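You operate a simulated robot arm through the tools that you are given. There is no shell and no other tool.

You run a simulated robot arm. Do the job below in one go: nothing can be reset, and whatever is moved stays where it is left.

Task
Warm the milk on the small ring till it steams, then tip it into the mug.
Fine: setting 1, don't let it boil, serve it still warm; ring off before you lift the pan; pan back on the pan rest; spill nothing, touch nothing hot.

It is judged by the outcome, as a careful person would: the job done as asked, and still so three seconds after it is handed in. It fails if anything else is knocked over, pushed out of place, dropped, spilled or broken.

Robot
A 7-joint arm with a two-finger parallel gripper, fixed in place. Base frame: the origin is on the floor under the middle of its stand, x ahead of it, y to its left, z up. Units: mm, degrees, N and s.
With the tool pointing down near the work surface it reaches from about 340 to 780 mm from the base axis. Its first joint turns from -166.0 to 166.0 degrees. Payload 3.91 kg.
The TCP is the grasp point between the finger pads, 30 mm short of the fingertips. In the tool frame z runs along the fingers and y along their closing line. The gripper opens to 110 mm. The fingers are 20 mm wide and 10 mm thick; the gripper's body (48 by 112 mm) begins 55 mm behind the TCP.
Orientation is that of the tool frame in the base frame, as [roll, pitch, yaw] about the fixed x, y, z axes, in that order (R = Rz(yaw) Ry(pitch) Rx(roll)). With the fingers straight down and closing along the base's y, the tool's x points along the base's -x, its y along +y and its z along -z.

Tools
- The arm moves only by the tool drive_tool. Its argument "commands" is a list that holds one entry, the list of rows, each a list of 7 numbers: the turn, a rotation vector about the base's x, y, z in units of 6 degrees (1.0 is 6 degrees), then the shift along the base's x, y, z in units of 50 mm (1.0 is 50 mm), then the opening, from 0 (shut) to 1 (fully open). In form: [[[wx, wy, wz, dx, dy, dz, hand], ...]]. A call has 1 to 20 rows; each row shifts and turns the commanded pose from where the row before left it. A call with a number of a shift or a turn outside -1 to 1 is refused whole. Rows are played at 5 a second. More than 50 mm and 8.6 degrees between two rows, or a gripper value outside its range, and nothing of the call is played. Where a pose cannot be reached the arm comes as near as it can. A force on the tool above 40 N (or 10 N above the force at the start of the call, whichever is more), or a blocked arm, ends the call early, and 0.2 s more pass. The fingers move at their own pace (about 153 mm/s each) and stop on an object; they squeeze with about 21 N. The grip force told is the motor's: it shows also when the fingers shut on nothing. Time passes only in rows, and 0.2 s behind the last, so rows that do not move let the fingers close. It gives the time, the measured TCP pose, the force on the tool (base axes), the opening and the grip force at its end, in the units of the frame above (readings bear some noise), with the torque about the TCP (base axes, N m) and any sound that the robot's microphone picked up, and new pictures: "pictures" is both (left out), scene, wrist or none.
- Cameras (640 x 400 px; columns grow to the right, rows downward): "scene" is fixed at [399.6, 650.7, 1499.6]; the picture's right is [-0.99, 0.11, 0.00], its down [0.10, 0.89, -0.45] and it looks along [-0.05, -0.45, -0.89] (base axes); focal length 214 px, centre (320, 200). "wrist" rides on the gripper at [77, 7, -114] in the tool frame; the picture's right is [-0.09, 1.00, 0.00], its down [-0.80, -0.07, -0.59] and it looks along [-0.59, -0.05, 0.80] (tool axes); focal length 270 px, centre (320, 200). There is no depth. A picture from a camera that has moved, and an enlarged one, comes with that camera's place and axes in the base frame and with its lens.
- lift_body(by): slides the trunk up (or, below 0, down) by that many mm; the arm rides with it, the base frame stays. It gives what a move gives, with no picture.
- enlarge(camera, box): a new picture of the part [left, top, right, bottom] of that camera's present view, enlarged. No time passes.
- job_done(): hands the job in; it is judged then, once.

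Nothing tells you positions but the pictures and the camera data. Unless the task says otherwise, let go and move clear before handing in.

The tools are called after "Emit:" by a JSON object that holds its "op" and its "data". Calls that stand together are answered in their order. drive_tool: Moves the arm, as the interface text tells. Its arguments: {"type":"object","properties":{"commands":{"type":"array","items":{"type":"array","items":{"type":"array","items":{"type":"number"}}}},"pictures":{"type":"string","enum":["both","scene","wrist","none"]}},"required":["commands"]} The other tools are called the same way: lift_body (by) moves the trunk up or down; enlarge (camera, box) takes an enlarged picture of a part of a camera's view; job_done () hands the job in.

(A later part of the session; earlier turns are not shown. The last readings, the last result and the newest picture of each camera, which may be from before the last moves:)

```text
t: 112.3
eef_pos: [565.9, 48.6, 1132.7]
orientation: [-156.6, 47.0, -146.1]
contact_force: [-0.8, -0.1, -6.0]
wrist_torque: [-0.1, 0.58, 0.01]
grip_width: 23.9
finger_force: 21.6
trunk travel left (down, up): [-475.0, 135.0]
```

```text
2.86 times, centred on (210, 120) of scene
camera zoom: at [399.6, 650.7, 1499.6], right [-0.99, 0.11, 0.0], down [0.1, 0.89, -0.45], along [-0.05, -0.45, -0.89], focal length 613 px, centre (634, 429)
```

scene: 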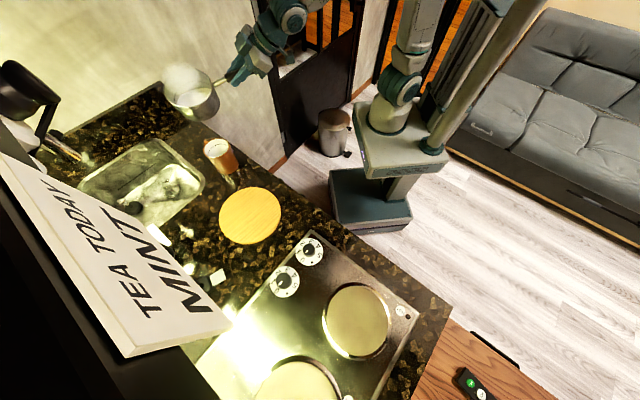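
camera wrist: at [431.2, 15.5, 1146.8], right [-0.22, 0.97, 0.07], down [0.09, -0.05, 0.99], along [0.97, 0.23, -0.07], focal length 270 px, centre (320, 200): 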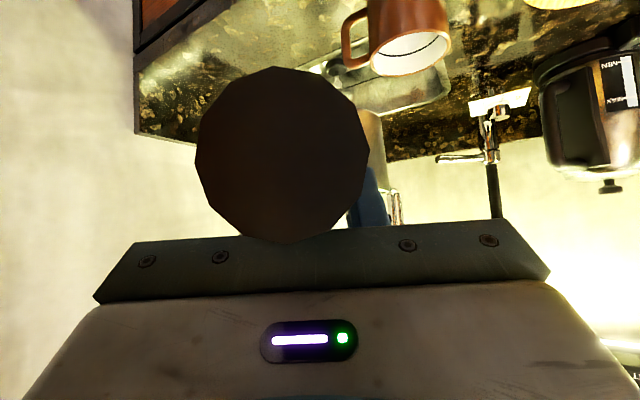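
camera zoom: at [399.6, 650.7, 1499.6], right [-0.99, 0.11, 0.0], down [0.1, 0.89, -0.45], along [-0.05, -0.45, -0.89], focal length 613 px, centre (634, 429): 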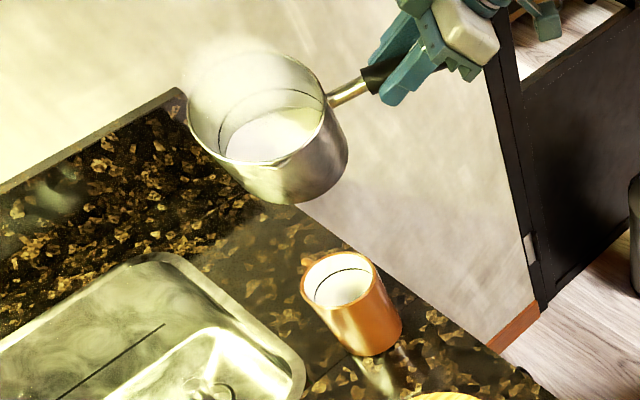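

The roll tracks exactly. The milk sits about 45 mm below the rim, so it should reach the lip at around 36–40°. I'll tilt a little more and lower to pouring height beside the mug.

Emit:
{"op": "drive_tool", "data": {"commands": [[[-0.4, -0.116, 0, 0, 0, -0.1, 0], [-0.4, -0.116, 0, 0, 0, -0.2, 0], [-0.4, -0.116, 0, 0, 0, -0.25, 0], [-0.3, -0.085, 0, 0, 0, -0.25, 0], [0, 0, 0, 0, 0, -0.15, 0], [0, 0, 0, 0, 0, -0.05, 0], [0, 0, 0, 0, 0, 0, 0]]], "pictures": "scene"}}

Emit:
{"op": "enlarge", "data": {"camera": "scene", "box": [150, 60, 270, 190]}}

```text
t: 113.9
eef_pos: [564.6, 47.0, 1086.4]
orientation: [-144.3, 43.4, -137.4]
contact_force: [0.0, 0.2, -6.4]
wrist_torque: [-0.04, 0.58, -0.01]
grip_width: 23.7
finger_force: 20.5
out of reach, approached as far as the arm can: row 2
trunk travel left (down, up): [-475.0, 135.0]
```

scene: 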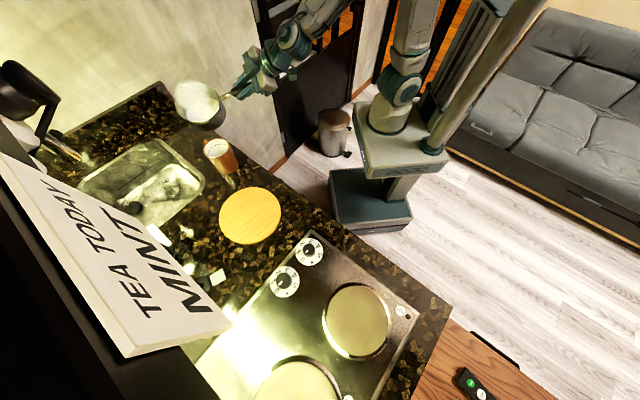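

```text
3.08 times, centred on (210, 125) of scene
camera zoom: at [399.6, 650.7, 1499.6], right [-0.99, 0.11, 0.0], down [0.1, 0.89, -0.45], along [-0.05, -0.45, -0.89], focal length 660 px, centre (658, 431)
```

zoom: 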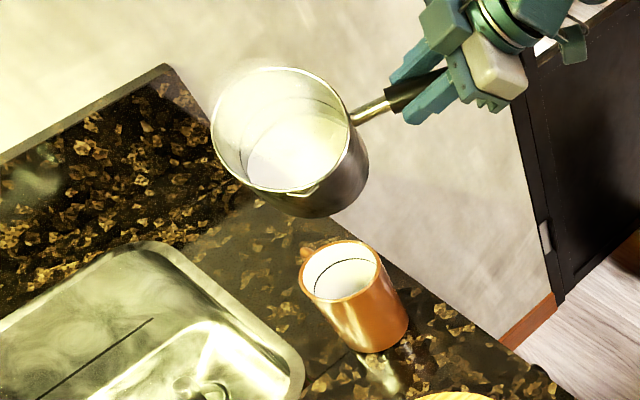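

Emit:
{"op": "drive_tool", "data": {"commands": [[[-0.2, -0.058, 0, -0.045, 0.153, 0, 0], [-0.2, -0.058, 0, -0.045, 0.153, 0, 0], [-0.2, -0.058, 0, -0.045, 0.153, 0, 0], [-0.2, -0.058, 0, -0.045, 0.153, 0, 0], [0, 0, 0, 0, 0, 0, 0], [0, 0, 0, 0, 0, 0, 0]]], "pictures": "scene"}}

Emit:
{"op": "enlarge", "data": {"camera": "scene", "box": [150, 60, 270, 190]}}

```text
t: 115.3
eef_pos: [555.8, 78.0, 1086.2]
orientation: [-138.4, 40.9, -133.3]
contact_force: [-0.4, -0.7, -5.8]
wrist_torque: [-0.01, 0.59, 0.02]
grip_width: 23.7
finger_force: 21.2
trunk travel left (down, up): [-475.0, 135.0]
```

scene: 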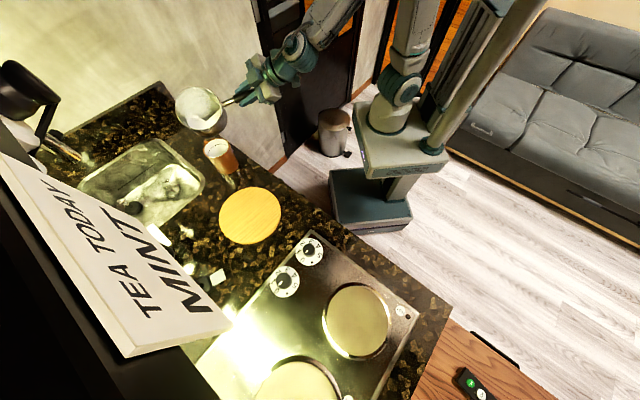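

```text
3.08 times, centred on (210, 125) of scene
camera zoom: at [399.6, 650.7, 1499.6], right [-0.99, 0.11, 0.0], down [0.1, 0.89, -0.45], along [-0.05, -0.45, -0.89], focal length 660 px, centre (658, 431)
```

zoom: 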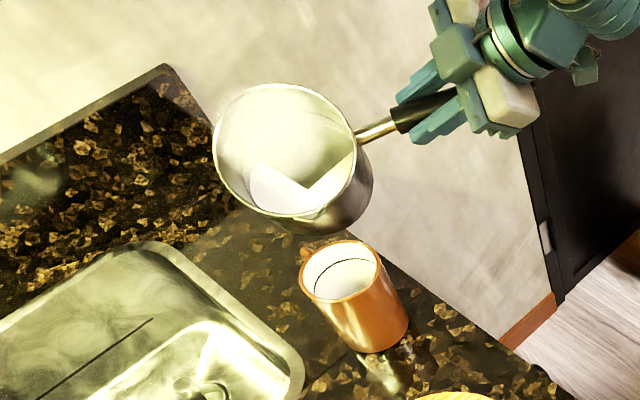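

Emit:
{"op": "enlarge", "data": {"camera": "scene", "box": [185, 95, 255, 165]}}

```text
5.71 times, centred on (220, 130) of scene
camera zoom: at [399.6, 650.7, 1499.6], right [-0.99, 0.11, 0.0], down [0.1, 0.89, -0.45], along [-0.05, -0.45, -0.89], focal length 1226 px, centre (891, 600)
```

zoom: 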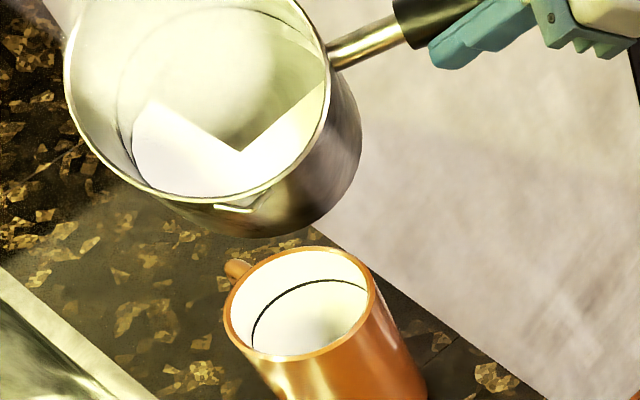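

The lip is over the mug's near half, right where I want the stream to land. I'll tilt further in small steps and watch for the flow to start.

Emit:
{"op": "drive_tool", "data": {"commands": [[[-0.3, -0.087, 0, -0.011, 0.038, 0, 0], [-0.3, -0.087, 0, -0.011, 0.038, 0, 0], [-0.3, -0.087, 0, -0.011, 0.038, 0, 0], [-0.3, -0.087, 0, -0.011, 0.038, 0, 0], [0, 0, 0, 0, 0, 0, 0]]], "pictures": "none"}}

Emit:
{"op": "enlarge", "data": {"camera": "scene", "box": [185, 95, 255, 165]}}

```text
t: 116.5
eef_pos: [554.9, 86.3, 1085.3]
orientation: [-130.2, 36.9, -128.3]
contact_force: [0.3, 0.8, -4.2]
wrist_torque: [0.02, 0.6, 0.0]
grip_width: 23.7
finger_force: 20.7
trunk travel left (down, up): [-475.0, 135.0]
```

```text
5.71 times, centred on (220, 130) of scene
camera zoom: at [399.6, 650.7, 1499.6], right [-0.99, 0.11, 0.0], down [0.1, 0.89, -0.45], along [-0.05, -0.45, -0.89], focal length 1226 px, centre (891, 600)
```

zoom: 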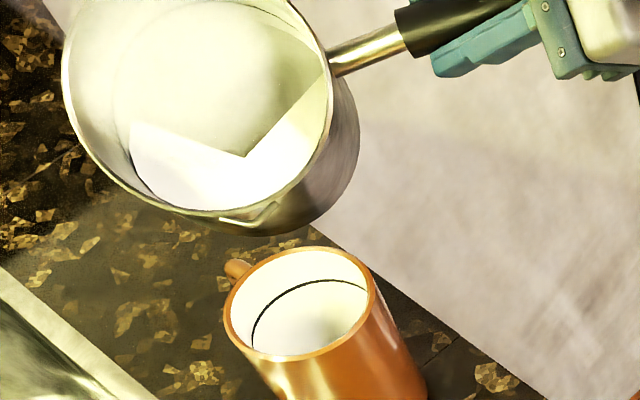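

Emit:
{"op": "drive_tool", "data": {"commands": [[[-0.3, -0.087, 0, -0.008, 0.028, 0, 0], [-0.3, -0.087, 0, -0.008, 0.028, 0, 0], [-0.3, -0.087, 0, -0.008, 0.028, 0, 0], [0, 0, 0, 0, 0, 0, 0]]], "pictures": "none"}}

Emit:
{"op": "enlarge", "data": {"camera": "scene", "box": [185, 95, 255, 165]}}

```text
t: 117.5
eef_pos: [552.9, 91.2, 1085.4]
orientation: [-124.8, 33.4, -125.1]
contact_force: [0.5, 0.5, -6.3]
wrist_torque: [0.03, 0.63, -0.02]
grip_width: 23.8
finger_force: 21.0
trunk travel left (down, up): [-475.0, 135.0]
```

```text
5.71 times, centred on (220, 130) of scene
camera zoom: at [399.6, 650.7, 1499.6], right [-0.99, 0.11, 0.0], down [0.1, 0.89, -0.45], along [-0.05, -0.45, -0.89], focal length 1226 px, centre (891, 600)
```

zoom: 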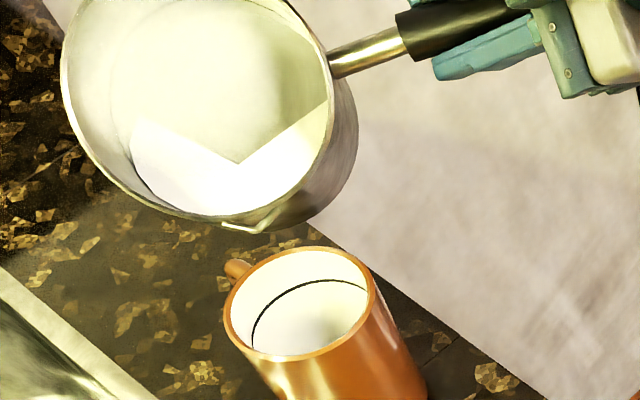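

Emit:
{"op": "drive_tool", "data": {"commands": [[[-0.25, -0.072, 0, -0.008, 0.026, 0, 0], [-0.25, -0.072, 0, -0.008, 0.026, 0, 0], [-0.25, -0.072, 0, -0.008, 0.026, 0, 0], [0, 0, 0, 0, 0, 0, 0]]], "pictures": "none"}}

Emit:
{"op": "enlarge", "data": {"camera": "scene", "box": [185, 95, 255, 165]}}

```text
t: 118.5
eef_pos: [552.0, 94.2, 1085.6]
orientation: [-120.5, 30.4, -122.9]
contact_force: [-0.2, -0.4, -5.9]
wrist_torque: [0.04, 0.61, 0.0]
grip_width: 23.8
finger_force: 21.1
trunk travel left (down, up): [-475.0, 135.0]
```

```text
5.71 times, centred on (220, 130) of scene
camera zoom: at [399.6, 650.7, 1499.6], right [-0.99, 0.11, 0.0], down [0.1, 0.89, -0.45], along [-0.05, -0.45, -0.89], focal length 1226 px, centre (891, 600)
```

zoom: 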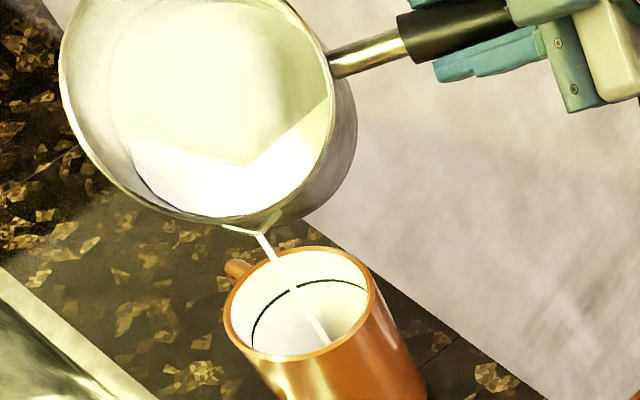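

The stream has started from the lip and falls cleanly into the mug. I'll hold a moment, then keep tilting slowly, shifting the pan so the lip stays over the mug.

Emit:
{"op": "drive_tool", "data": {"commands": [[[0, 0, 0, 0, 0, 0, 0], [0, 0, 0, 0, 0, 0, 0], [0, 0, 0, 0, 0, 0, 0], [0, 0, 0, 0, 0, 0, 0], [0, 0, 0, 0, 0, 0, 0]]], "pictures": "none"}}

Emit:
{"op": "enlarge", "data": {"camera": "scene", "box": [185, 95, 255, 165]}}

```text
t: 119.7
eef_pos: [552.1, 94.9, 1084.5]
orientation: [-120.6, 30.6, -122.9]
contact_force: [0.5, -0.7, -4.8]
wrist_torque: [0.03, 0.62, -0.02]
grip_width: 23.9
finger_force: 21.1
trunk travel left (down, up): [-475.0, 135.0]
```

```text
5.71 times, centred on (220, 130) of scene
camera zoom: at [399.6, 650.7, 1499.6], right [-0.99, 0.11, 0.0], down [0.1, 0.89, -0.45], along [-0.05, -0.45, -0.89], focal length 1226 px, centre (891, 600)
```

zoom: 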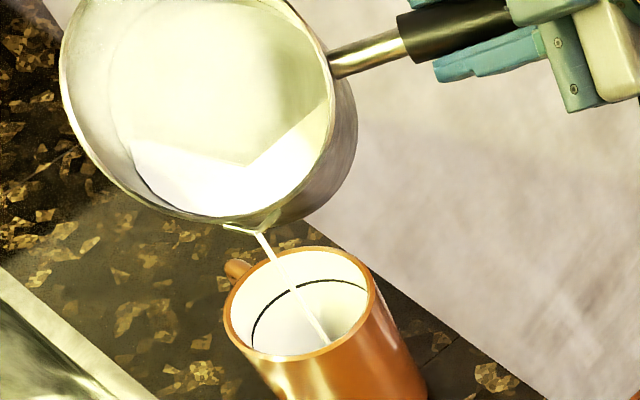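

Emit:
{"op": "drive_tool", "data": {"commands": [[[-0.115, -0.033, 0, -0.0036, 0.0125, 0, 0], [-0.115, -0.033, 0, -0.0036, 0.0125, 0, 0], [-0.115, -0.033, 0, -0.0036, 0.0125, 0, 0], [-0.115, -0.033, 0, -0.0036, 0.0125, 0, 0], [-0.115, -0.033, 0, -0.0036, 0.0125, 0, 0], [-0.115, -0.033, 0, -0.0036, 0.0125, 0, 0], [-0.115, -0.033, 0, -0.0036, 0.0125, 0, 0], [-0.115, -0.033, 0, -0.0036, 0.0125, 0, 0]]], "pictures": "none"}}

Emit:
{"op": "enlarge", "data": {"camera": "scene", "box": [185, 95, 255, 165]}}

```text
t: 121.5
eef_pos: [551.2, 99.2, 1084.8]
orientation: [-115.8, 26.5, -120.5]
contact_force: [-0.2, 0.0, -4.7]
wrist_torque: [0.06, 0.6, 0.0]
grip_width: 23.8
finger_force: 20.9
trunk travel left (down, up): [-475.0, 135.0]
```

```text
5.71 times, centred on (220, 130) of scene
camera zoom: at [399.6, 650.7, 1499.6], right [-0.99, 0.11, 0.0], down [0.1, 0.89, -0.45], along [-0.05, -0.45, -0.89], focal length 1226 px, centre (891, 600)
```

zoom: 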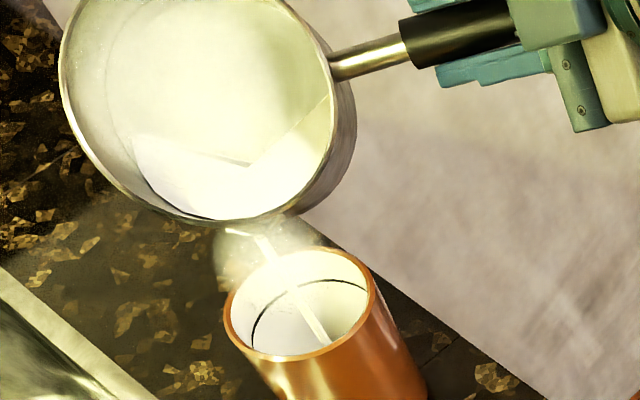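

Pouring well into the mug. I'll continue the slow tilt.

Emit:
{"op": "drive_tool", "data": {"commands": [[[-0.115, -0.033, 0, -0.0038, 0.013, 0, 0], [-0.115, -0.033, 0, -0.0038, 0.013, 0, 0], [-0.115, -0.033, 0, -0.0038, 0.013, 0, 0], [-0.115, -0.033, 0, -0.0038, 0.013, 0, 0], [-0.115, -0.033, 0, -0.0038, 0.013, 0, 0], [-0.115, -0.033, 0, -0.0038, 0.013, 0, 0], [-0.115, -0.033, 0, -0.0038, 0.013, 0, 0], [-0.115, -0.033, 0, -0.0038, 0.013, 0, 0], [-0.115, -0.033, 0, -0.0038, 0.013, 0, 0], [-0.115, -0.033, 0, -0.0038, 0.013, 0, 0]]], "pictures": "none"}}

Emit:
{"op": "enlarge", "data": {"camera": "scene", "box": [185, 95, 255, 165]}}

```text
t: 123.7
eef_pos: [548.9, 106.4, 1085.5]
orientation: [-110.0, 21.6, -118.3]
contact_force: [0.1, -0.7, -4.3]
wrist_torque: [0.05, 0.57, 0.01]
grip_width: 23.8
finger_force: 21.0
trunk travel left (down, up): [-475.0, 135.0]
```

```text
5.71 times, centred on (220, 130) of scene
camera zoom: at [399.6, 650.7, 1499.6], right [-0.99, 0.11, 0.0], down [0.1, 0.89, -0.45], along [-0.05, -0.45, -0.89], focal length 1226 px, centre (891, 600)
```

zoom: 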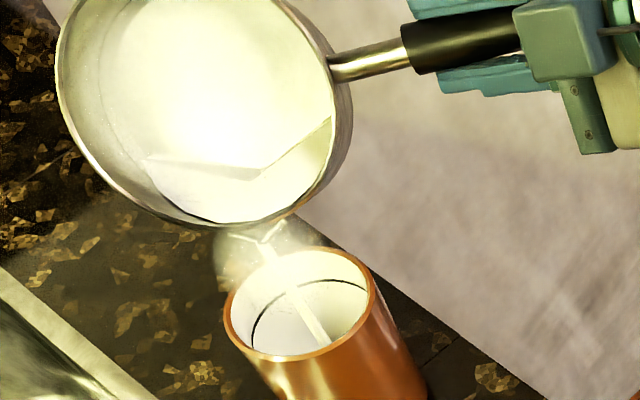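

Emit:
{"op": "drive_tool", "data": {"commands": [[[-0.115, -0.033, 0, -0.004, 0.0138, 0, 0], [-0.115, -0.033, 0, -0.004, 0.0138, 0, 0], [-0.115, -0.033, 0, -0.004, 0.0138, 0, 0], [-0.115, -0.033, 0, -0.004, 0.0138, 0, 0], [-0.115, -0.033, 0, -0.004, 0.0138, 0, 0], [-0.115, -0.033, 0, -0.004, 0.0138, 0, 0], [-0.115, -0.033, 0, -0.004, 0.0138, 0, 0], [-0.115, -0.033, 0, -0.004, 0.0138, 0, 0], [-0.115, -0.033, 0, -0.004, 0.0138, 0, 0], [-0.115, -0.033, 0, -0.004, 0.0138, 0, 0]]], "pictures": "none"}}

Emit:
{"op": "enlarge", "data": {"camera": "scene", "box": [185, 95, 255, 165]}}

```text
t: 125.9
eef_pos: [546.9, 112.8, 1084.6]
orientation: [-104.8, 16.3, -116.6]
contact_force: [0.4, -0.3, -5.0]
wrist_torque: [0.07, 0.55, -0.01]
grip_width: 23.9
finger_force: 21.1
trunk travel left (down, up): [-475.0, 135.0]
```

```text
5.71 times, centred on (220, 130) of scene
camera zoom: at [399.6, 650.7, 1499.6], right [-0.99, 0.11, 0.0], down [0.1, 0.89, -0.45], along [-0.05, -0.45, -0.89], focal length 1226 px, centre (891, 600)
```

zoom: 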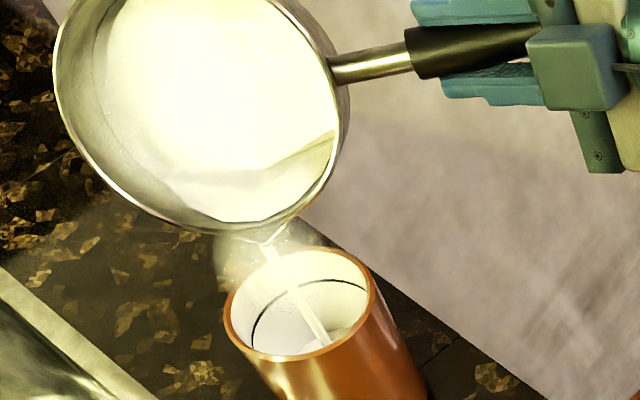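

Emit:
{"op": "drive_tool", "data": {"commands": [[[-0.115, -0.033, 0, -0.0042, 0.0143, 0, 0], [-0.115, -0.033, 0, -0.0042, 0.0143, 0, 0], [-0.115, -0.033, 0, -0.0042, 0.0143, 0, 0], [-0.115, -0.033, 0, -0.0042, 0.0143, 0, 0], [-0.115, -0.033, 0, -0.0042, 0.0143, 0, 0], [-0.115, -0.033, 0, -0.0042, 0.0143, 0, 0], [-0.115, -0.033, 0, -0.0042, 0.0143, 0, 0], [-0.115, -0.033, 0, -0.0042, 0.0143, 0, 0], [-0.115, -0.033, 0, -0.0042, 0.0143, 0, 0], [-0.115, -0.033, 0, -0.0042, 0.0143, 0, 0]]], "pictures": "none"}}

Emit:
{"op": "enlarge", "data": {"camera": "scene", "box": [185, 95, 255, 165]}}

```text
t: 128.1
eef_pos: [543.7, 119.0, 1085.1]
orientation: [-99.7, 11.0, -115.4]
contact_force: [-0.4, 0.0, -4.8]
wrist_torque: [0.12, 0.48, 0.0]
grip_width: 23.8
finger_force: 21.1
trunk travel left (down, up): [-475.0, 135.0]
```

```text
5.71 times, centred on (220, 130) of scene
camera zoom: at [399.6, 650.7, 1499.6], right [-0.99, 0.11, 0.0], down [0.1, 0.89, -0.45], along [-0.05, -0.45, -0.89], focal length 1226 px, centre (891, 600)
```

zoom: 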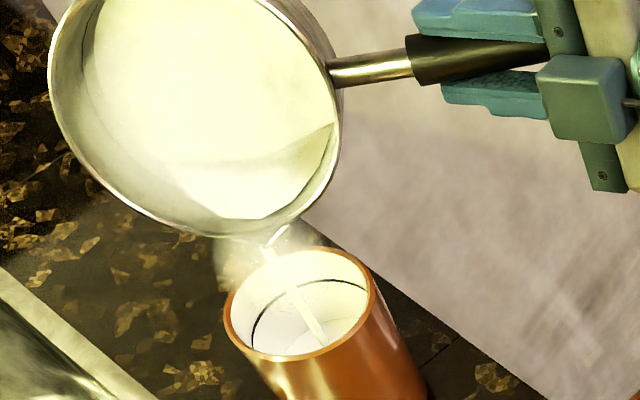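

Emit:
{"op": "drive_tool", "data": {"commands": [[[-0.115, -0.033, 0, -0.0043, 0.0147, 0.002, 0], [-0.115, -0.033, 0, -0.0043, 0.0147, 0.002, 0], [-0.115, -0.033, 0, -0.0043, 0.0147, 0.002, 0], [-0.115, -0.033, 0, -0.0043, 0.0147, 0.002, 0], [-0.115, -0.033, 0, -0.0043, 0.0147, 0.002, 0], [-0.115, -0.033, 0, -0.0043, 0.0147, 0.002, 0], [-0.115, -0.033, 0, -0.0043, 0.0147, 0.002, 0], [-0.115, -0.033, 0, -0.0043, 0.0147, 0.002, 0], [-0.115, -0.033, 0, -0.0043, 0.0147, 0.002, 0], [-0.115, -0.033, 0, -0.0043, 0.0147, 0.002, 0]]], "pictures": "none"}}

Emit:
{"op": "enlarge", "data": {"camera": "scene", "box": [185, 95, 255, 165]}}

```text
t: 130.3
eef_pos: [542.5, 126.3, 1086.0]
orientation: [-95.2, 5.6, -114.6]
contact_force: [-0.2, 0.4, -3.2]
wrist_torque: [0.1, 0.42, -0.03]
grip_width: 23.7
finger_force: 20.9
trunk travel left (down, up): [-475.0, 135.0]
```

```text
5.71 times, centred on (220, 130) of scene
camera zoom: at [399.6, 650.7, 1499.6], right [-0.99, 0.11, 0.0], down [0.1, 0.89, -0.45], along [-0.05, -0.45, -0.89], focal length 1226 px, centre (891, 600)
```

zoom: 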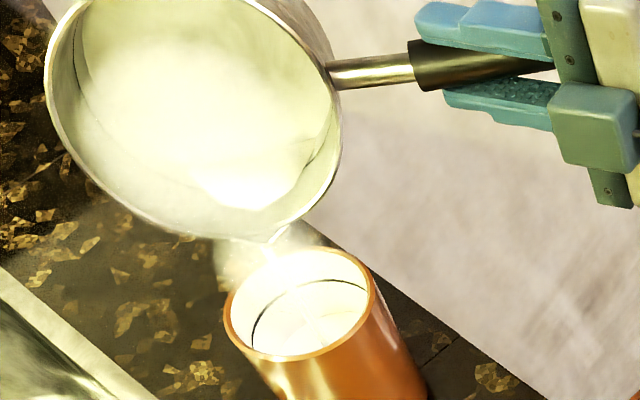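

Emit:
{"op": "enlarge", "data": {"camera": "scene", "box": [205, 130, 235, 160]}}

Emit:
{"op": "enlarge", "data": {"camera": "wrist", "box": [320, 0, 640, 300]}}

```text
13.33 times, centred on (220, 145) of scene
camera zoom: at [399.6, 650.7, 1499.6], right [-0.99, 0.11, 0.0], down [0.1, 0.89, -0.45], along [-0.05, -0.45, -0.89], focal length 2860 px, centre (1653, 933)
```

zoom: 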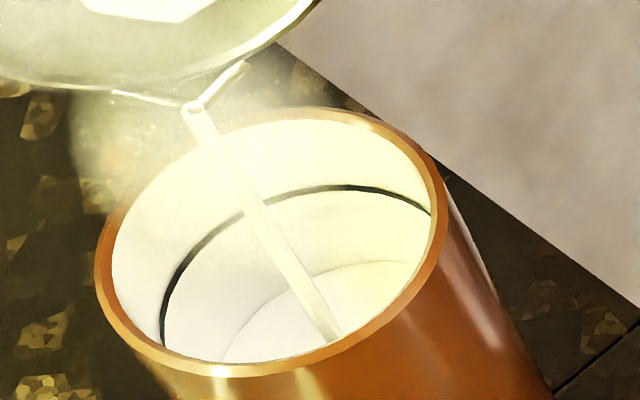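

```text
1.33 times, centred on (480, 150) of wrist
camera zoom: at [405.2, 104.3, 1081.1], right [0.0, 0.2, -0.98], down [-0.21, 0.96, 0.2], along [0.98, 0.2, 0.04], focal length 360 px, centre (107, 267)
```

zoom: 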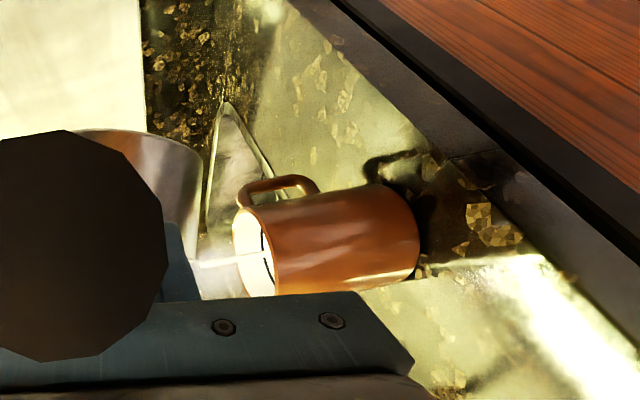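

The mug is filling with plenty of room below its line, and the stream lands well inside. I'll continue tilting to empty the pan.

Emit:
{"op": "drive_tool", "data": {"commands": [[[-0.125, -0.036, 0, -0.0046, 0.016, 0.002, 0], [-0.125, -0.036, 0, -0.0046, 0.016, 0.002, 0], [-0.125, -0.036, 0, -0.0046, 0.016, 0.002, 0], [-0.125, -0.036, 0, -0.0046, 0.016, 0.002, 0], [-0.125, -0.036, 0, -0.0046, 0.016, 0.002, 0], [-0.125, -0.036, 0, -0.0046, 0.016, 0.002, 0], [-0.125, -0.036, 0, -0.0046, 0.016, 0.002, 0], [-0.125, -0.036, 0, -0.0046, 0.016, 0.002, 0], [-0.125, -0.036, 0, -0.0046, 0.016, 0.002, 0], [-0.125, -0.036, 0, -0.0046, 0.016, 0.002, 0]]], "pictures": "none"}}

Emit:
{"op": "enlarge", "data": {"camera": "scene", "box": [185, 95, 255, 165]}}

Emit:
{"op": "enlarge", "data": {"camera": "scene", "box": [205, 130, 235, 160]}}

```text
t: 132.5
eef_pos: [539.7, 134.2, 1087.8]
orientation: [-89.9, -0.3, -114.4]
contact_force: [-0.2, -0.3, -3.8]
wrist_torque: [0.12, 0.45, -0.04]
grip_width: 23.8
finger_force: 21.0
trunk travel left (down, up): [-475.0, 135.0]
```

```text
5.71 times, centred on (220, 130) of scene
camera zoom: at [399.6, 650.7, 1499.6], right [-0.99, 0.11, 0.0], down [0.1, 0.89, -0.45], along [-0.05, -0.45, -0.89], focal length 1226 px, centre (891, 600)
```

zoom: 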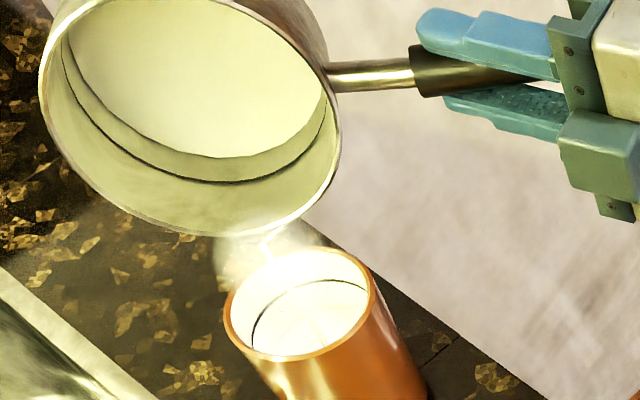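

```text
13.33 times, centred on (220, 145) of scene
camera zoom: at [399.6, 650.7, 1499.6], right [-0.99, 0.11, 0.0], down [0.1, 0.89, -0.45], along [-0.05, -0.45, -0.89], focal length 2860 px, centre (1653, 933)
```

zoom: 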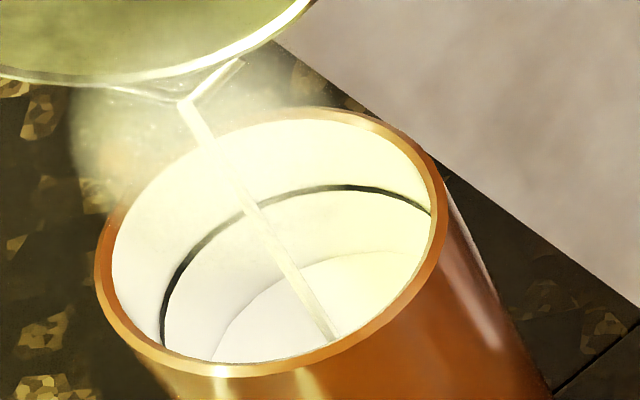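

Emit:
{"op": "drive_tool", "data": {"commands": [[[-0.2, -0.058, 0, -0.0075, 0.0258, 0, 0], [-0.2, -0.058, 0, -0.0075, 0.0258, 0, 0], [-0.2, -0.058, 0, -0.0075, 0.0258, 0, 0], [-0.2, -0.058, 0, -0.0075, 0.0258, 0, 0], [-0.2, -0.058, 0, -0.0075, 0.0258, 0, 0], [-0.2, -0.058, 0, -0.0075, 0.0258, 0, 0], [-0.2, -0.058, 0, -0.0075, 0.0258, 0, 0], [-0.2, -0.058, 0, -0.0075, 0.0258, 0, 0], [0, 0, 0, 0, 0, 0, 0]]], "pictures": "none"}}

Emit:
{"op": "enlarge", "data": {"camera": "scene", "box": [185, 95, 255, 165]}}

Emit:
{"op": "enlarge", "data": {"camera": "scene", "box": [205, 130, 235, 160]}}

```text
t: 134.5
eef_pos: [536.9, 145.1, 1086.9]
orientation: [-83.4, -7.9, -114.9]
contact_force: [0.2, 0.1, -3.1]
wrist_torque: [0.14, 0.47, 0.0]
grip_width: 23.9
finger_force: 20.8
trunk travel left (down, up): [-475.0, 135.0]
```

```text
5.71 times, centred on (220, 130) of scene
camera zoom: at [399.6, 650.7, 1499.6], right [-0.99, 0.11, 0.0], down [0.1, 0.89, -0.45], along [-0.05, -0.45, -0.89], focal length 1226 px, centre (891, 600)
```

zoom: 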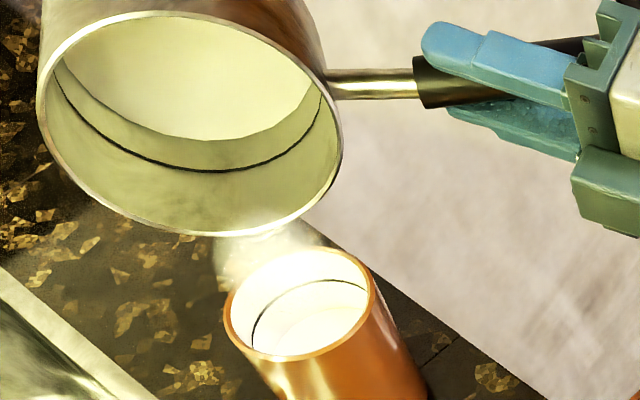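

```text
13.33 times, centred on (220, 145) of scene
camera zoom: at [399.6, 650.7, 1499.6], right [-0.99, 0.11, 0.0], down [0.1, 0.89, -0.45], along [-0.05, -0.45, -0.89], focal length 2860 px, centre (1653, 933)
```

zoom: 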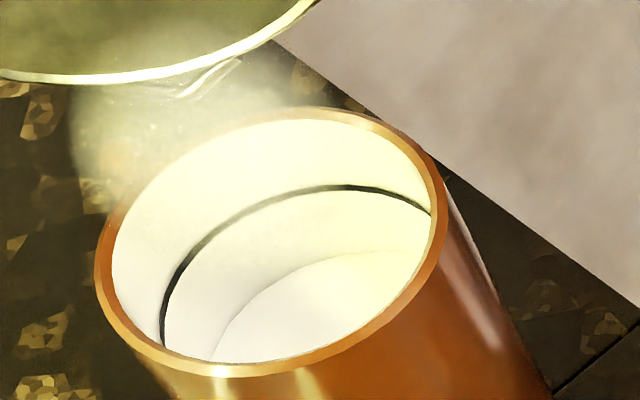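

The stream has stopped and the pan is empty, with the milk steaming in the mug. I'll tilt slightly further for the last drops, hold a moment, then check.

Emit:
{"op": "drive_tool", "data": {"commands": [[[-0.3, -0.087, 0, -0.011, 0.038, 0, 0], [-0.3, -0.087, 0, -0.011, 0.038, 0, 0], [-0.3, -0.087, 0, -0.011, 0.038, 0, 0], [-0.3, -0.087, 0, -0.009, 0.03, 0, 0], [0, 0, 0, 0, 0, 0, 0], [0, 0, 0, 0, 0, 0, 0], [0, 0, 0, 0, 0, 0, 0], [0, 0, 0, 0, 0, 0, 0]]], "pictures": "both"}}

Emit:
{"op": "enlarge", "data": {"camera": "scene", "box": [180, 80, 280, 180]}}

```text
t: 136.3
eef_pos: [535.1, 153.2, 1087.3]
orientation: [-78.3, -13.5, -115.9]
contact_force: [0.2, 0.0, -3.9]
wrist_torque: [0.12, 0.42, 0.06]
grip_width: 23.9
finger_force: 20.7
trunk travel left (down, up): [-475.0, 135.0]
camera wrist: at [398.8, 126.5, 1075.3], right [0.12, -0.21, -0.97], down [-0.2, 0.95, -0.24], along [0.97, 0.22, 0.07], focal length 270 px, centre (320, 200)
```

scene: 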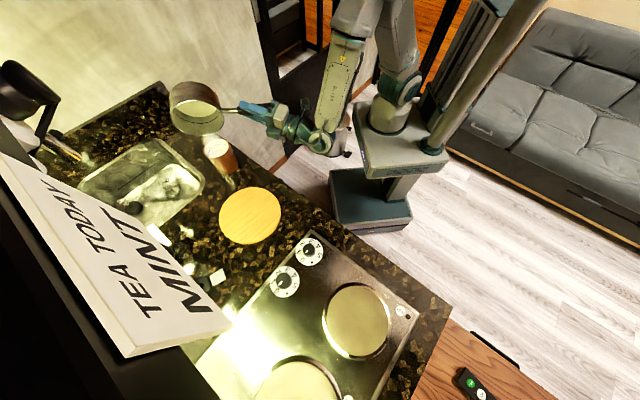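
wrist: 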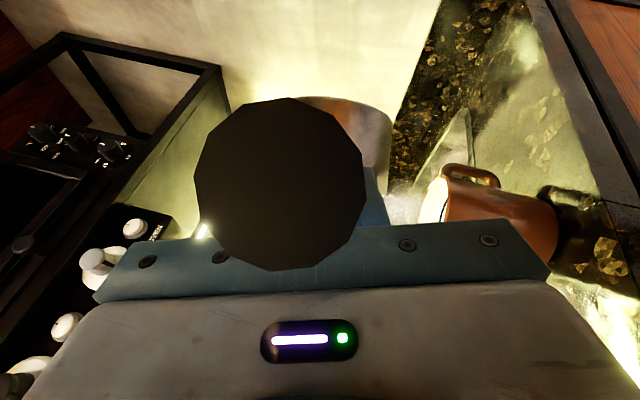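

```text
4.00 times, centred on (230, 130) of scene
camera zoom: at [399.6, 650.7, 1499.6], right [-0.99, 0.11, 0.0], down [0.1, 0.89, -0.45], along [-0.05, -0.45, -0.89], focal length 858 px, centre (680, 480)
```

zoom: 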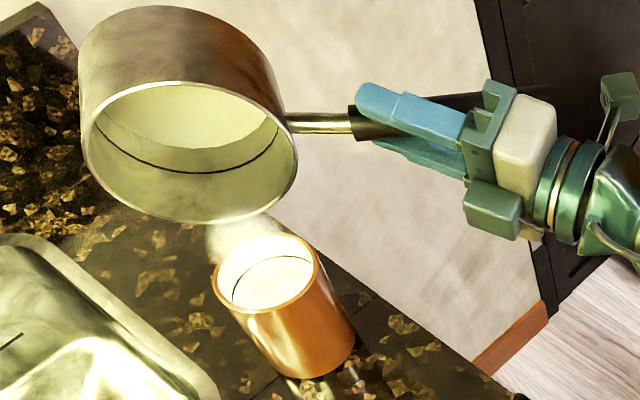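

The pan is empty and nothing has been spilled. I'll rise straight up away from the mug first, then roll the pan level.

Emit:
{"op": "drive_tool", "data": {"commands": [[[0, 0, 0, 0, 0, 0.15, 0], [0, 0, 0, 0, 0, 0.3, 0], [0, 0, 0, 0, 0, 0.3, 0], [0, 0, 0, 0, 0, 0.3, 0], [0, 0, 0, 0, 0, 0.15, 0], [0, 0, 0, 0, 0, 0, 0]]], "pictures": "none"}}

Emit:
{"op": "drive_tool", "data": {"commands": [[[0.5, 0.14, 0, 0, 0, 0, 0], [0.8, 0.23, 0, 0, 0, 0, 0], [0.8, 0.23, 0, 0, 0, 0, 0], [0.8, 0.23, 0, 0, 0, 0, 0], [0.8, 0.23, 0, 0, 0, 0, 0], [0.8, 0.23, 0, 0, 0, 0, 0], [0.8, 0.23, 0, 0, 0, 0, 0], [0.8, 0.23, 0, 0, 0, 0, 0], [0.8, 0.23, 0, 0, 0, 0, 0], [0.8, 0.23, 0, 0, 0, 0, 0], [0, 0, 0, 0, 0, 0, 0]]], "pictures": "scene"}}

```text
t: 137.7
eef_pos: [535.0, 153.8, 1148.4]
orientation: [-78.2, -13.5, -115.8]
contact_force: [-0.1, 0.5, -4.0]
wrist_torque: [0.12, 0.42, -0.01]
grip_width: 23.9
finger_force: 20.8
trunk travel left (down, up): [-475.0, 135.0]
```

```text
t: 140.1
eef_pos: [535.3, 153.2, 1147.7]
orientation: [-111.0, 22.7, -118.7]
contact_force: [-0.5, -0.6, -3.8]
wrist_torque: [0.09, 0.45, -0.06]
grip_width: 23.9
finger_force: 21.3
trunk travel left (down, up): [-475.0, 135.0]
```

scene: 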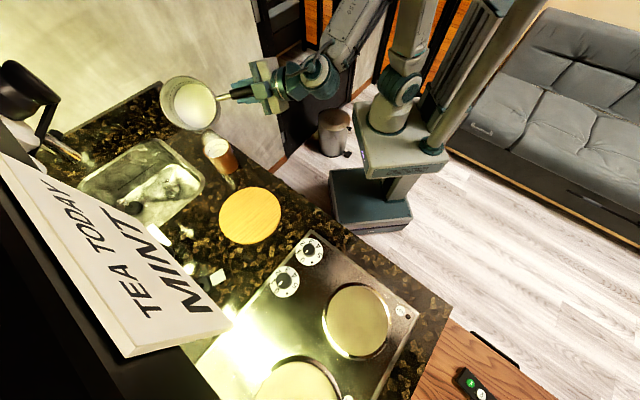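

Emit:
{"op": "drive_tool", "data": {"commands": [[[0.8, 0.23, 0, 0, 0, 0, 0], [0.8, 0.23, 0, 0, 0, 0, 0], [0.8, 0.23, 0, 0, 0, 0, 0], [0.8, 0.23, 0, 0, 0, 0, 0], [0.8, 0.23, 0, 0, 0, 0, 0], [0.8, 0.23, 0, 0, 0, 0, 0], [0.7, 0.2, 0, 0, 0, 0, 0], [0.7, 0.2, 0, 0, 0, 0, 0], [0.7, 0.2, 0, 0, 0, 0, 0], [0.7, 0.2, 0, 0, 0, 0, 0], [0.7, 0.2, 0, 0, 0, 0, 0], [0.7, 0.2, 0, 0, 0, 0, 0], [0.3, 0.09, 0, 0, 0, 0, 0], [0, 0, 0, 0, 0, 0, 0]]], "pictures": "scene"}}

```text
t: 143.1
eef_pos: [534.7, 152.1, 1146.5]
orientation: [-177.5, 49.5, -162.0]
contact_force: [0.3, 0.3, -4.0]
wrist_torque: [-0.12, 0.39, 0.0]
grip_width: 23.9
finger_force: 21.5
trunk travel left (down, up): [-475.0, 135.0]
```

scene: 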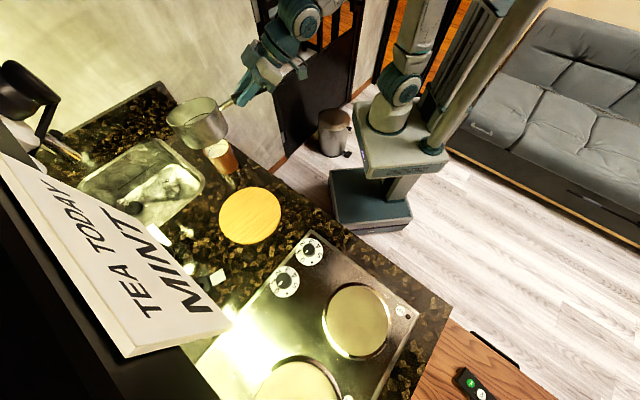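

Emit:
{"op": "drive_tool", "data": {"commands": [[[0.28, 0.08, 0, -0.08, 0.18, 0, 0], [0, 0, 0, -0.16, 0.36, 0, 0], [0, 0, 0, -0.16, 0.36, 0, 0], [0, 0, 0, -0.16, 0.36, 0, 0], [0, 0, 0, -0.16, 0.36, 0, 0], [0, 0, 0, -0.16, 0.36, 0, 0], [0, 0, 0, -0.16, 0.36, 0, 0], [0, 0, 0, -0.16, 0.36, 0, 0], [0, 0, 0, -0.16, 0.36, 0, 0], [0, 0, 0, -0.16, 0.36, 0, 0], [0, 0, 0, -0.09, 0.2, 0, 0], [0, 0, 0, 0, 0, 0, 0], [0, 0, 0, 0, 0, 0, 0]]], "pictures": "both"}}

Emit:
{"op": "enlarge", "data": {"camera": "scene", "box": [190, 110, 330, 250]}}

```text
t: 145.9
eef_pos: [453.2, 334.5, 1147.6]
orientation: [179.8, 49.5, -164.1]
contact_force: [0.4, -0.4, -4.2]
wrist_torque: [-0.14, 0.35, 0.0]
grip_width: 23.7
finger_force: 21.1
trunk travel left (down, up): [-475.0, 135.0]
camera wrist: at [320.2, 302.8, 1162.1], right [-0.22, 0.97, 0.07], down [0.09, -0.05, 0.99], along [0.97, 0.23, -0.07], focal length 270 px, centre (320, 200)
```

scene: 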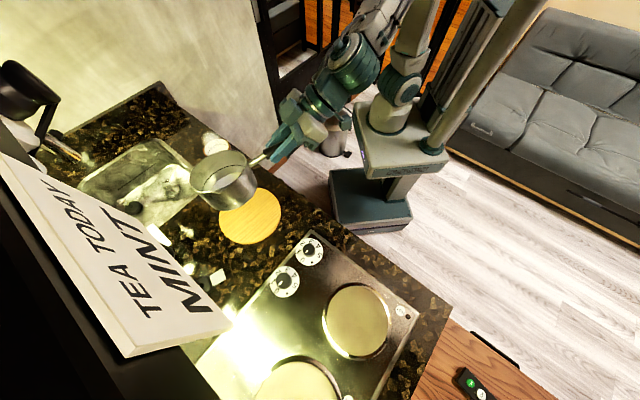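
wrist: 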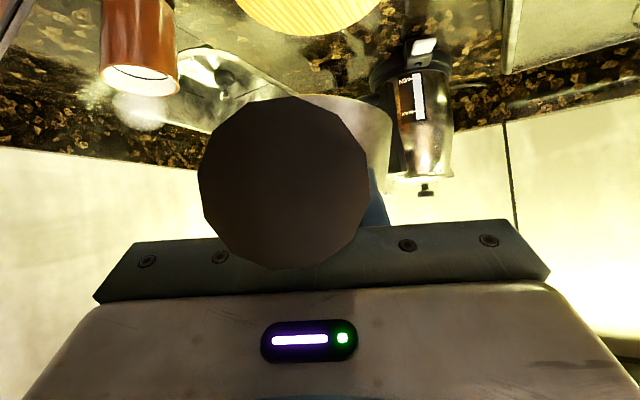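

```text
2.86 times, centred on (260, 180) of scene
camera zoom: at [399.6, 650.7, 1499.6], right [-0.99, 0.11, 0.0], down [0.1, 0.89, -0.45], along [-0.05, -0.45, -0.89], focal length 613 px, centre (491, 257)
```

zoom: 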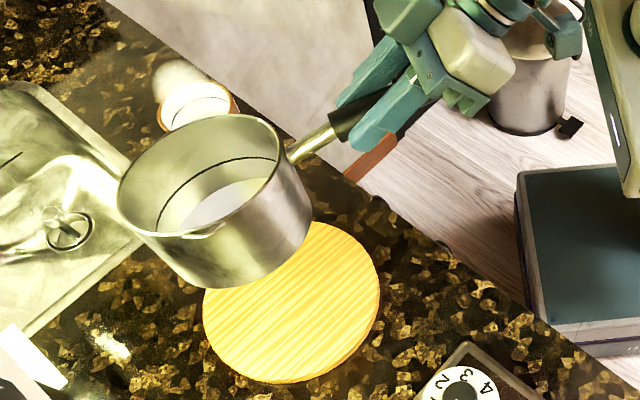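

Emit:
{"op": "enlarge", "data": {"camera": "scene", "box": [185, 125, 265, 205]}}

Emit:
{"op": "enlarge", "data": {"camera": "wrist", "box": [60, 0, 260, 150]}}

```text
5.00 times, centred on (225, 165) of scene
camera zoom: at [399.6, 650.7, 1499.6], right [-0.99, 0.11, 0.0], down [0.1, 0.89, -0.45], along [-0.05, -0.45, -0.89], focal length 1072 px, centre (795, 375)
```

zoom: 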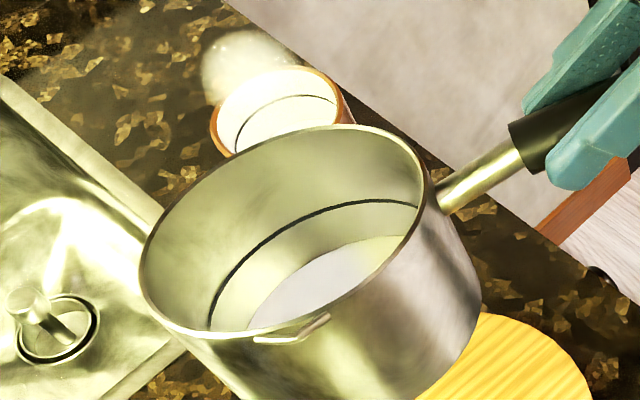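

```text
2.67 times, centred on (160, 75) of wrist
camera zoom: at [320.2, 302.8, 1162.1], right [-0.22, 0.97, 0.07], down [0.09, -0.05, 0.99], along [0.97, 0.23, -0.07], focal length 721 px, centre (747, 533)
```

zoom: 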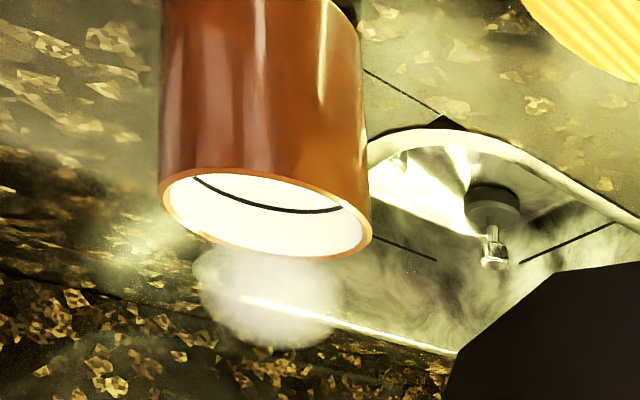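

The pan shows only its bare bottom, so it is empty, and the mug is steaming. But the handle seems to have turned a little in the grip during the pour, so I'll measure the pan's tilt before setting it down.

Emit:
{"op": "enlarge", "data": {"camera": "wrist", "box": [180, 60, 440, 280]}}

Emit:
{"op": "enlarge", "data": {"camera": "scene", "box": [180, 135, 280, 215]}}

```text
1.82 times, centred on (310, 170) of wrist
camera zoom: at [320.2, 302.8, 1162.1], right [-0.22, 0.97, 0.07], down [0.09, -0.05, 0.99], along [0.97, 0.23, -0.07], focal length 491 px, centre (338, 254)
```

zoom: 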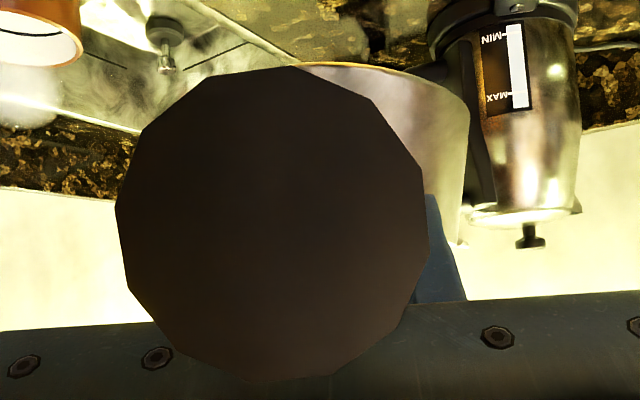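

```text
5.00 times, centred on (230, 175) of scene
camera zoom: at [399.6, 650.7, 1499.6], right [-0.99, 0.11, 0.0], down [0.1, 0.89, -0.45], along [-0.05, -0.45, -0.89], focal length 1072 px, centre (770, 325)
```

zoom: 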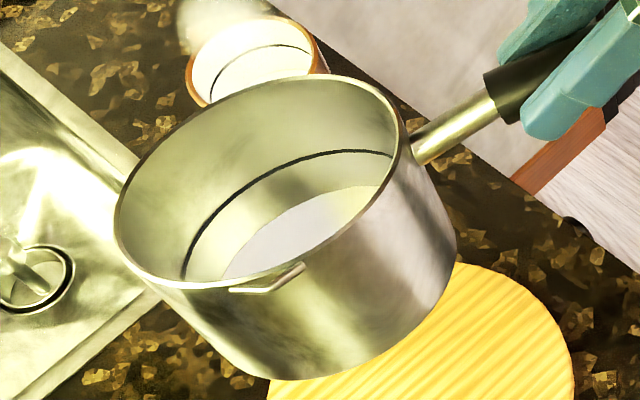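

The pan has rolled about 14° to its right and drooped about 4–5° in the grip. It is empty and safely held, so I'll counter-rotate the hand to level it before setting it down.

Emit:
{"op": "drive_tool", "data": {"commands": [[[-0.45, -0.13, 0, 0, 0, 0, 0], [-0.45, -0.13, 0, 0, 0, 0, 0], [-0.45, -0.13, 0, 0, 0, 0, 0], [-0.45, -0.13, 0, 0, 0, 0, 0], [-0.45, -0.13, 0, 0, 0, 0, 0], [0.09, -0.32, 0, 0, 0, 0, 0], [0.09, -0.32, 0, 0, 0, 0, 0], [0, 0, 0, 0, 0, 0, 0], [0, 0, 0, 0, 0, 0, 0]]], "pictures": "both"}}

Emit:
{"op": "enlarge", "data": {"camera": "scene", "box": [180, 135, 280, 215]}}

Emit:
{"op": "enlarge", "data": {"camera": "wrist", "box": [180, 60, 440, 280]}}

```text
t: 147.9
eef_pos: [453.3, 333.4, 1147.5]
orientation: [-157.3, 51.5, -146.8]
contact_force: [-0.7, -0.1, -3.8]
wrist_torque: [-0.08, 0.39, -0.04]
grip_width: 24.0
finger_force: 20.9
trunk travel left (down, up): [-475.0, 135.0]
camera wrist: at [318.3, 304.8, 1150.8], right [-0.21, 0.96, -0.17], down [-0.05, 0.16, 0.99], along [0.98, 0.21, 0.01], focal length 270 px, centre (320, 200)
```

scene: 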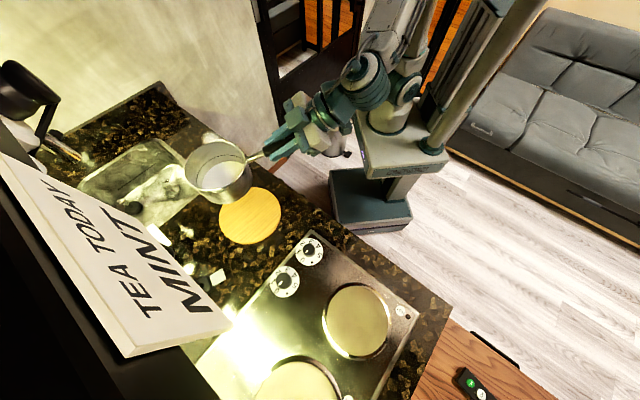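
wrist: 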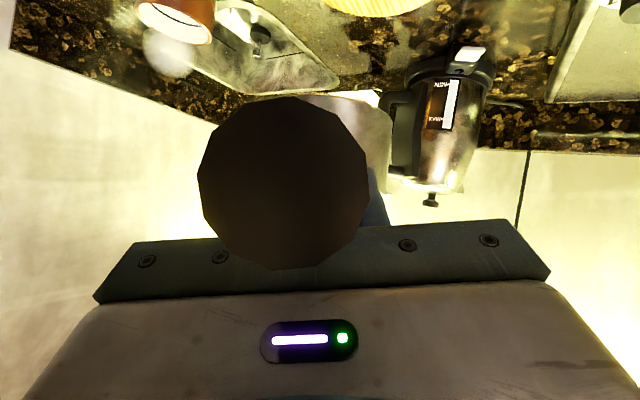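

```text
5.00 times, centred on (230, 175) of scene
camera zoom: at [399.6, 650.7, 1499.6], right [-0.99, 0.11, 0.0], down [0.1, 0.89, -0.45], along [-0.05, -0.45, -0.89], focal length 1072 px, centre (770, 325)
```

zoom: 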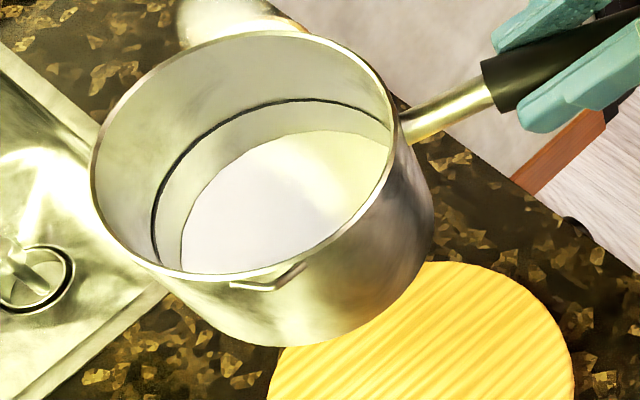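

```text
1.82 times, centred on (310, 170) of wrist
camera zoom: at [318.3, 304.8, 1150.8], right [-0.21, 0.96, -0.17], down [-0.05, 0.16, 0.99], along [0.98, 0.21, 0.01], focal length 491 px, centre (338, 254)
```

zoom: 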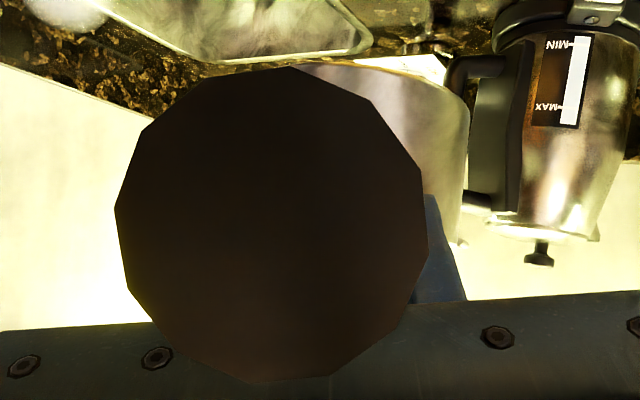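

The pan now looks level to within about 1–2° and is centred over the rest. I'll lower it toward the rest.

Emit:
{"op": "drive_tool", "data": {"commands": [[[0, 0, 0, 0, 0, -0.2, 0], [0, 0, 0, 0, 0, -0.35, 0], [0, 0, 0, 0, 0, -0.4, 0], [0, 0, 0, 0, 0, -0.4, 0], [0, 0, 0, 0, 0, -0.4, 0], [0, 0, 0, 0, 0, -0.4, 0], [0, 0, 0, 0, 0, -0.35, 0], [0, 0, 0, 0, 0, -0.2, 0], [0, 0, 0, 0, 0, 0, 0], [0, 0, 0, 0, 0, 0, 0]]], "pictures": "both"}}

Emit:
{"op": "enlarge", "data": {"camera": "scene", "box": [195, 140, 315, 250]}}

Emit:
{"op": "enlarge", "data": {"camera": "wrist", "box": [180, 40, 440, 260]}}

```text
t: 150.1
eef_pos: [454.1, 333.8, 1012.8]
orientation: [-157.3, 51.4, -146.8]
contact_force: [0.2, -0.1, -3.8]
wrist_torque: [-0.1, 0.43, 0.0]
grip_width: 24.0
finger_force: 20.8
trunk travel left (down, up): [-475.0, 135.0]
camera wrist: at [319.2, 305.3, 1015.7], right [-0.21, 0.96, -0.17], down [-0.05, 0.16, 0.99], along [0.98, 0.21, 0.01], focal length 270 px, centre (320, 200)
```

scene: 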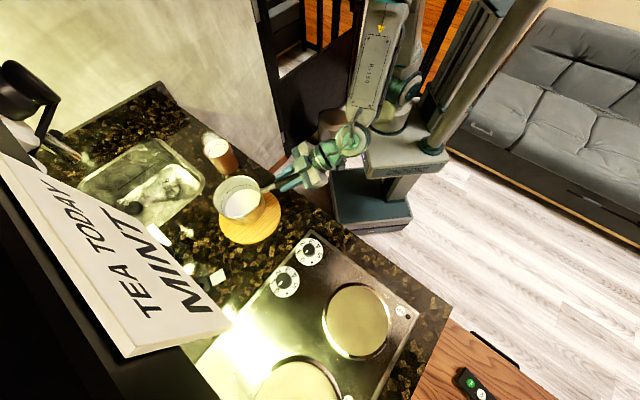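
wrist: 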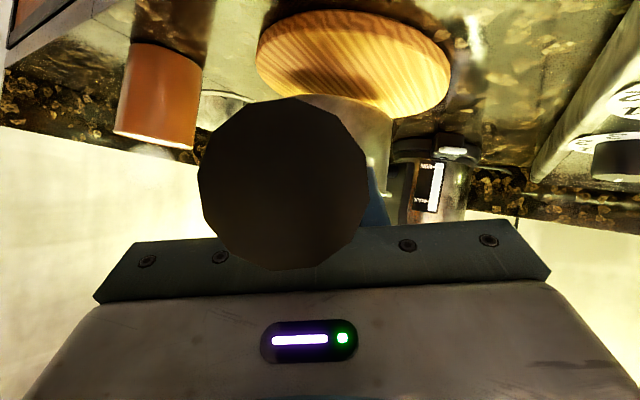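

```text
3.64 times, centred on (255, 195) of scene
camera zoom: at [399.6, 650.7, 1499.6], right [-0.99, 0.11, 0.0], down [0.1, 0.89, -0.45], along [-0.05, -0.45, -0.89], focal length 780 px, centre (556, 218)
```

zoom: 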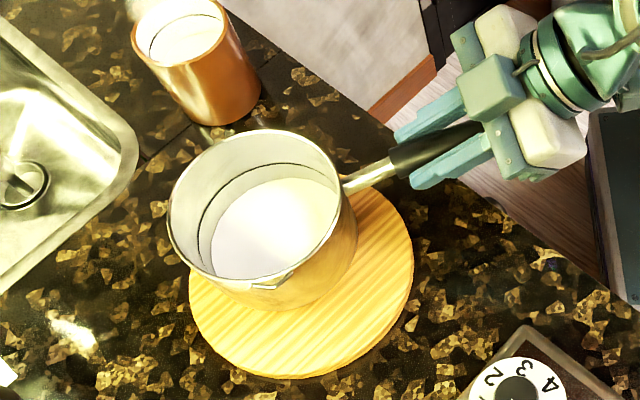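

```text
1.82 times, centred on (310, 150) of wrist
camera zoom: at [319.2, 305.3, 1015.7], right [-0.21, 0.96, -0.17], down [-0.05, 0.16, 0.99], along [0.98, 0.21, 0.01], focal length 491 px, centre (338, 291)
```

zoom: 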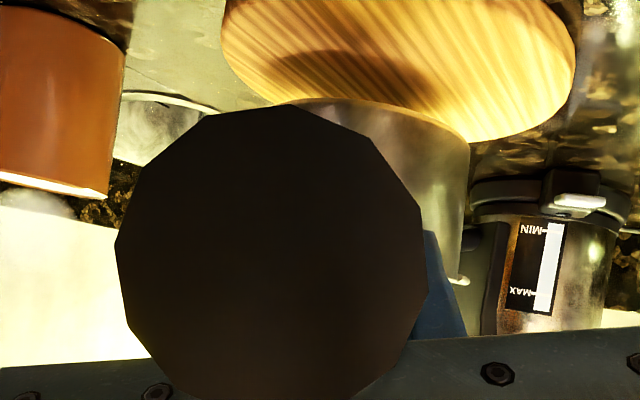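

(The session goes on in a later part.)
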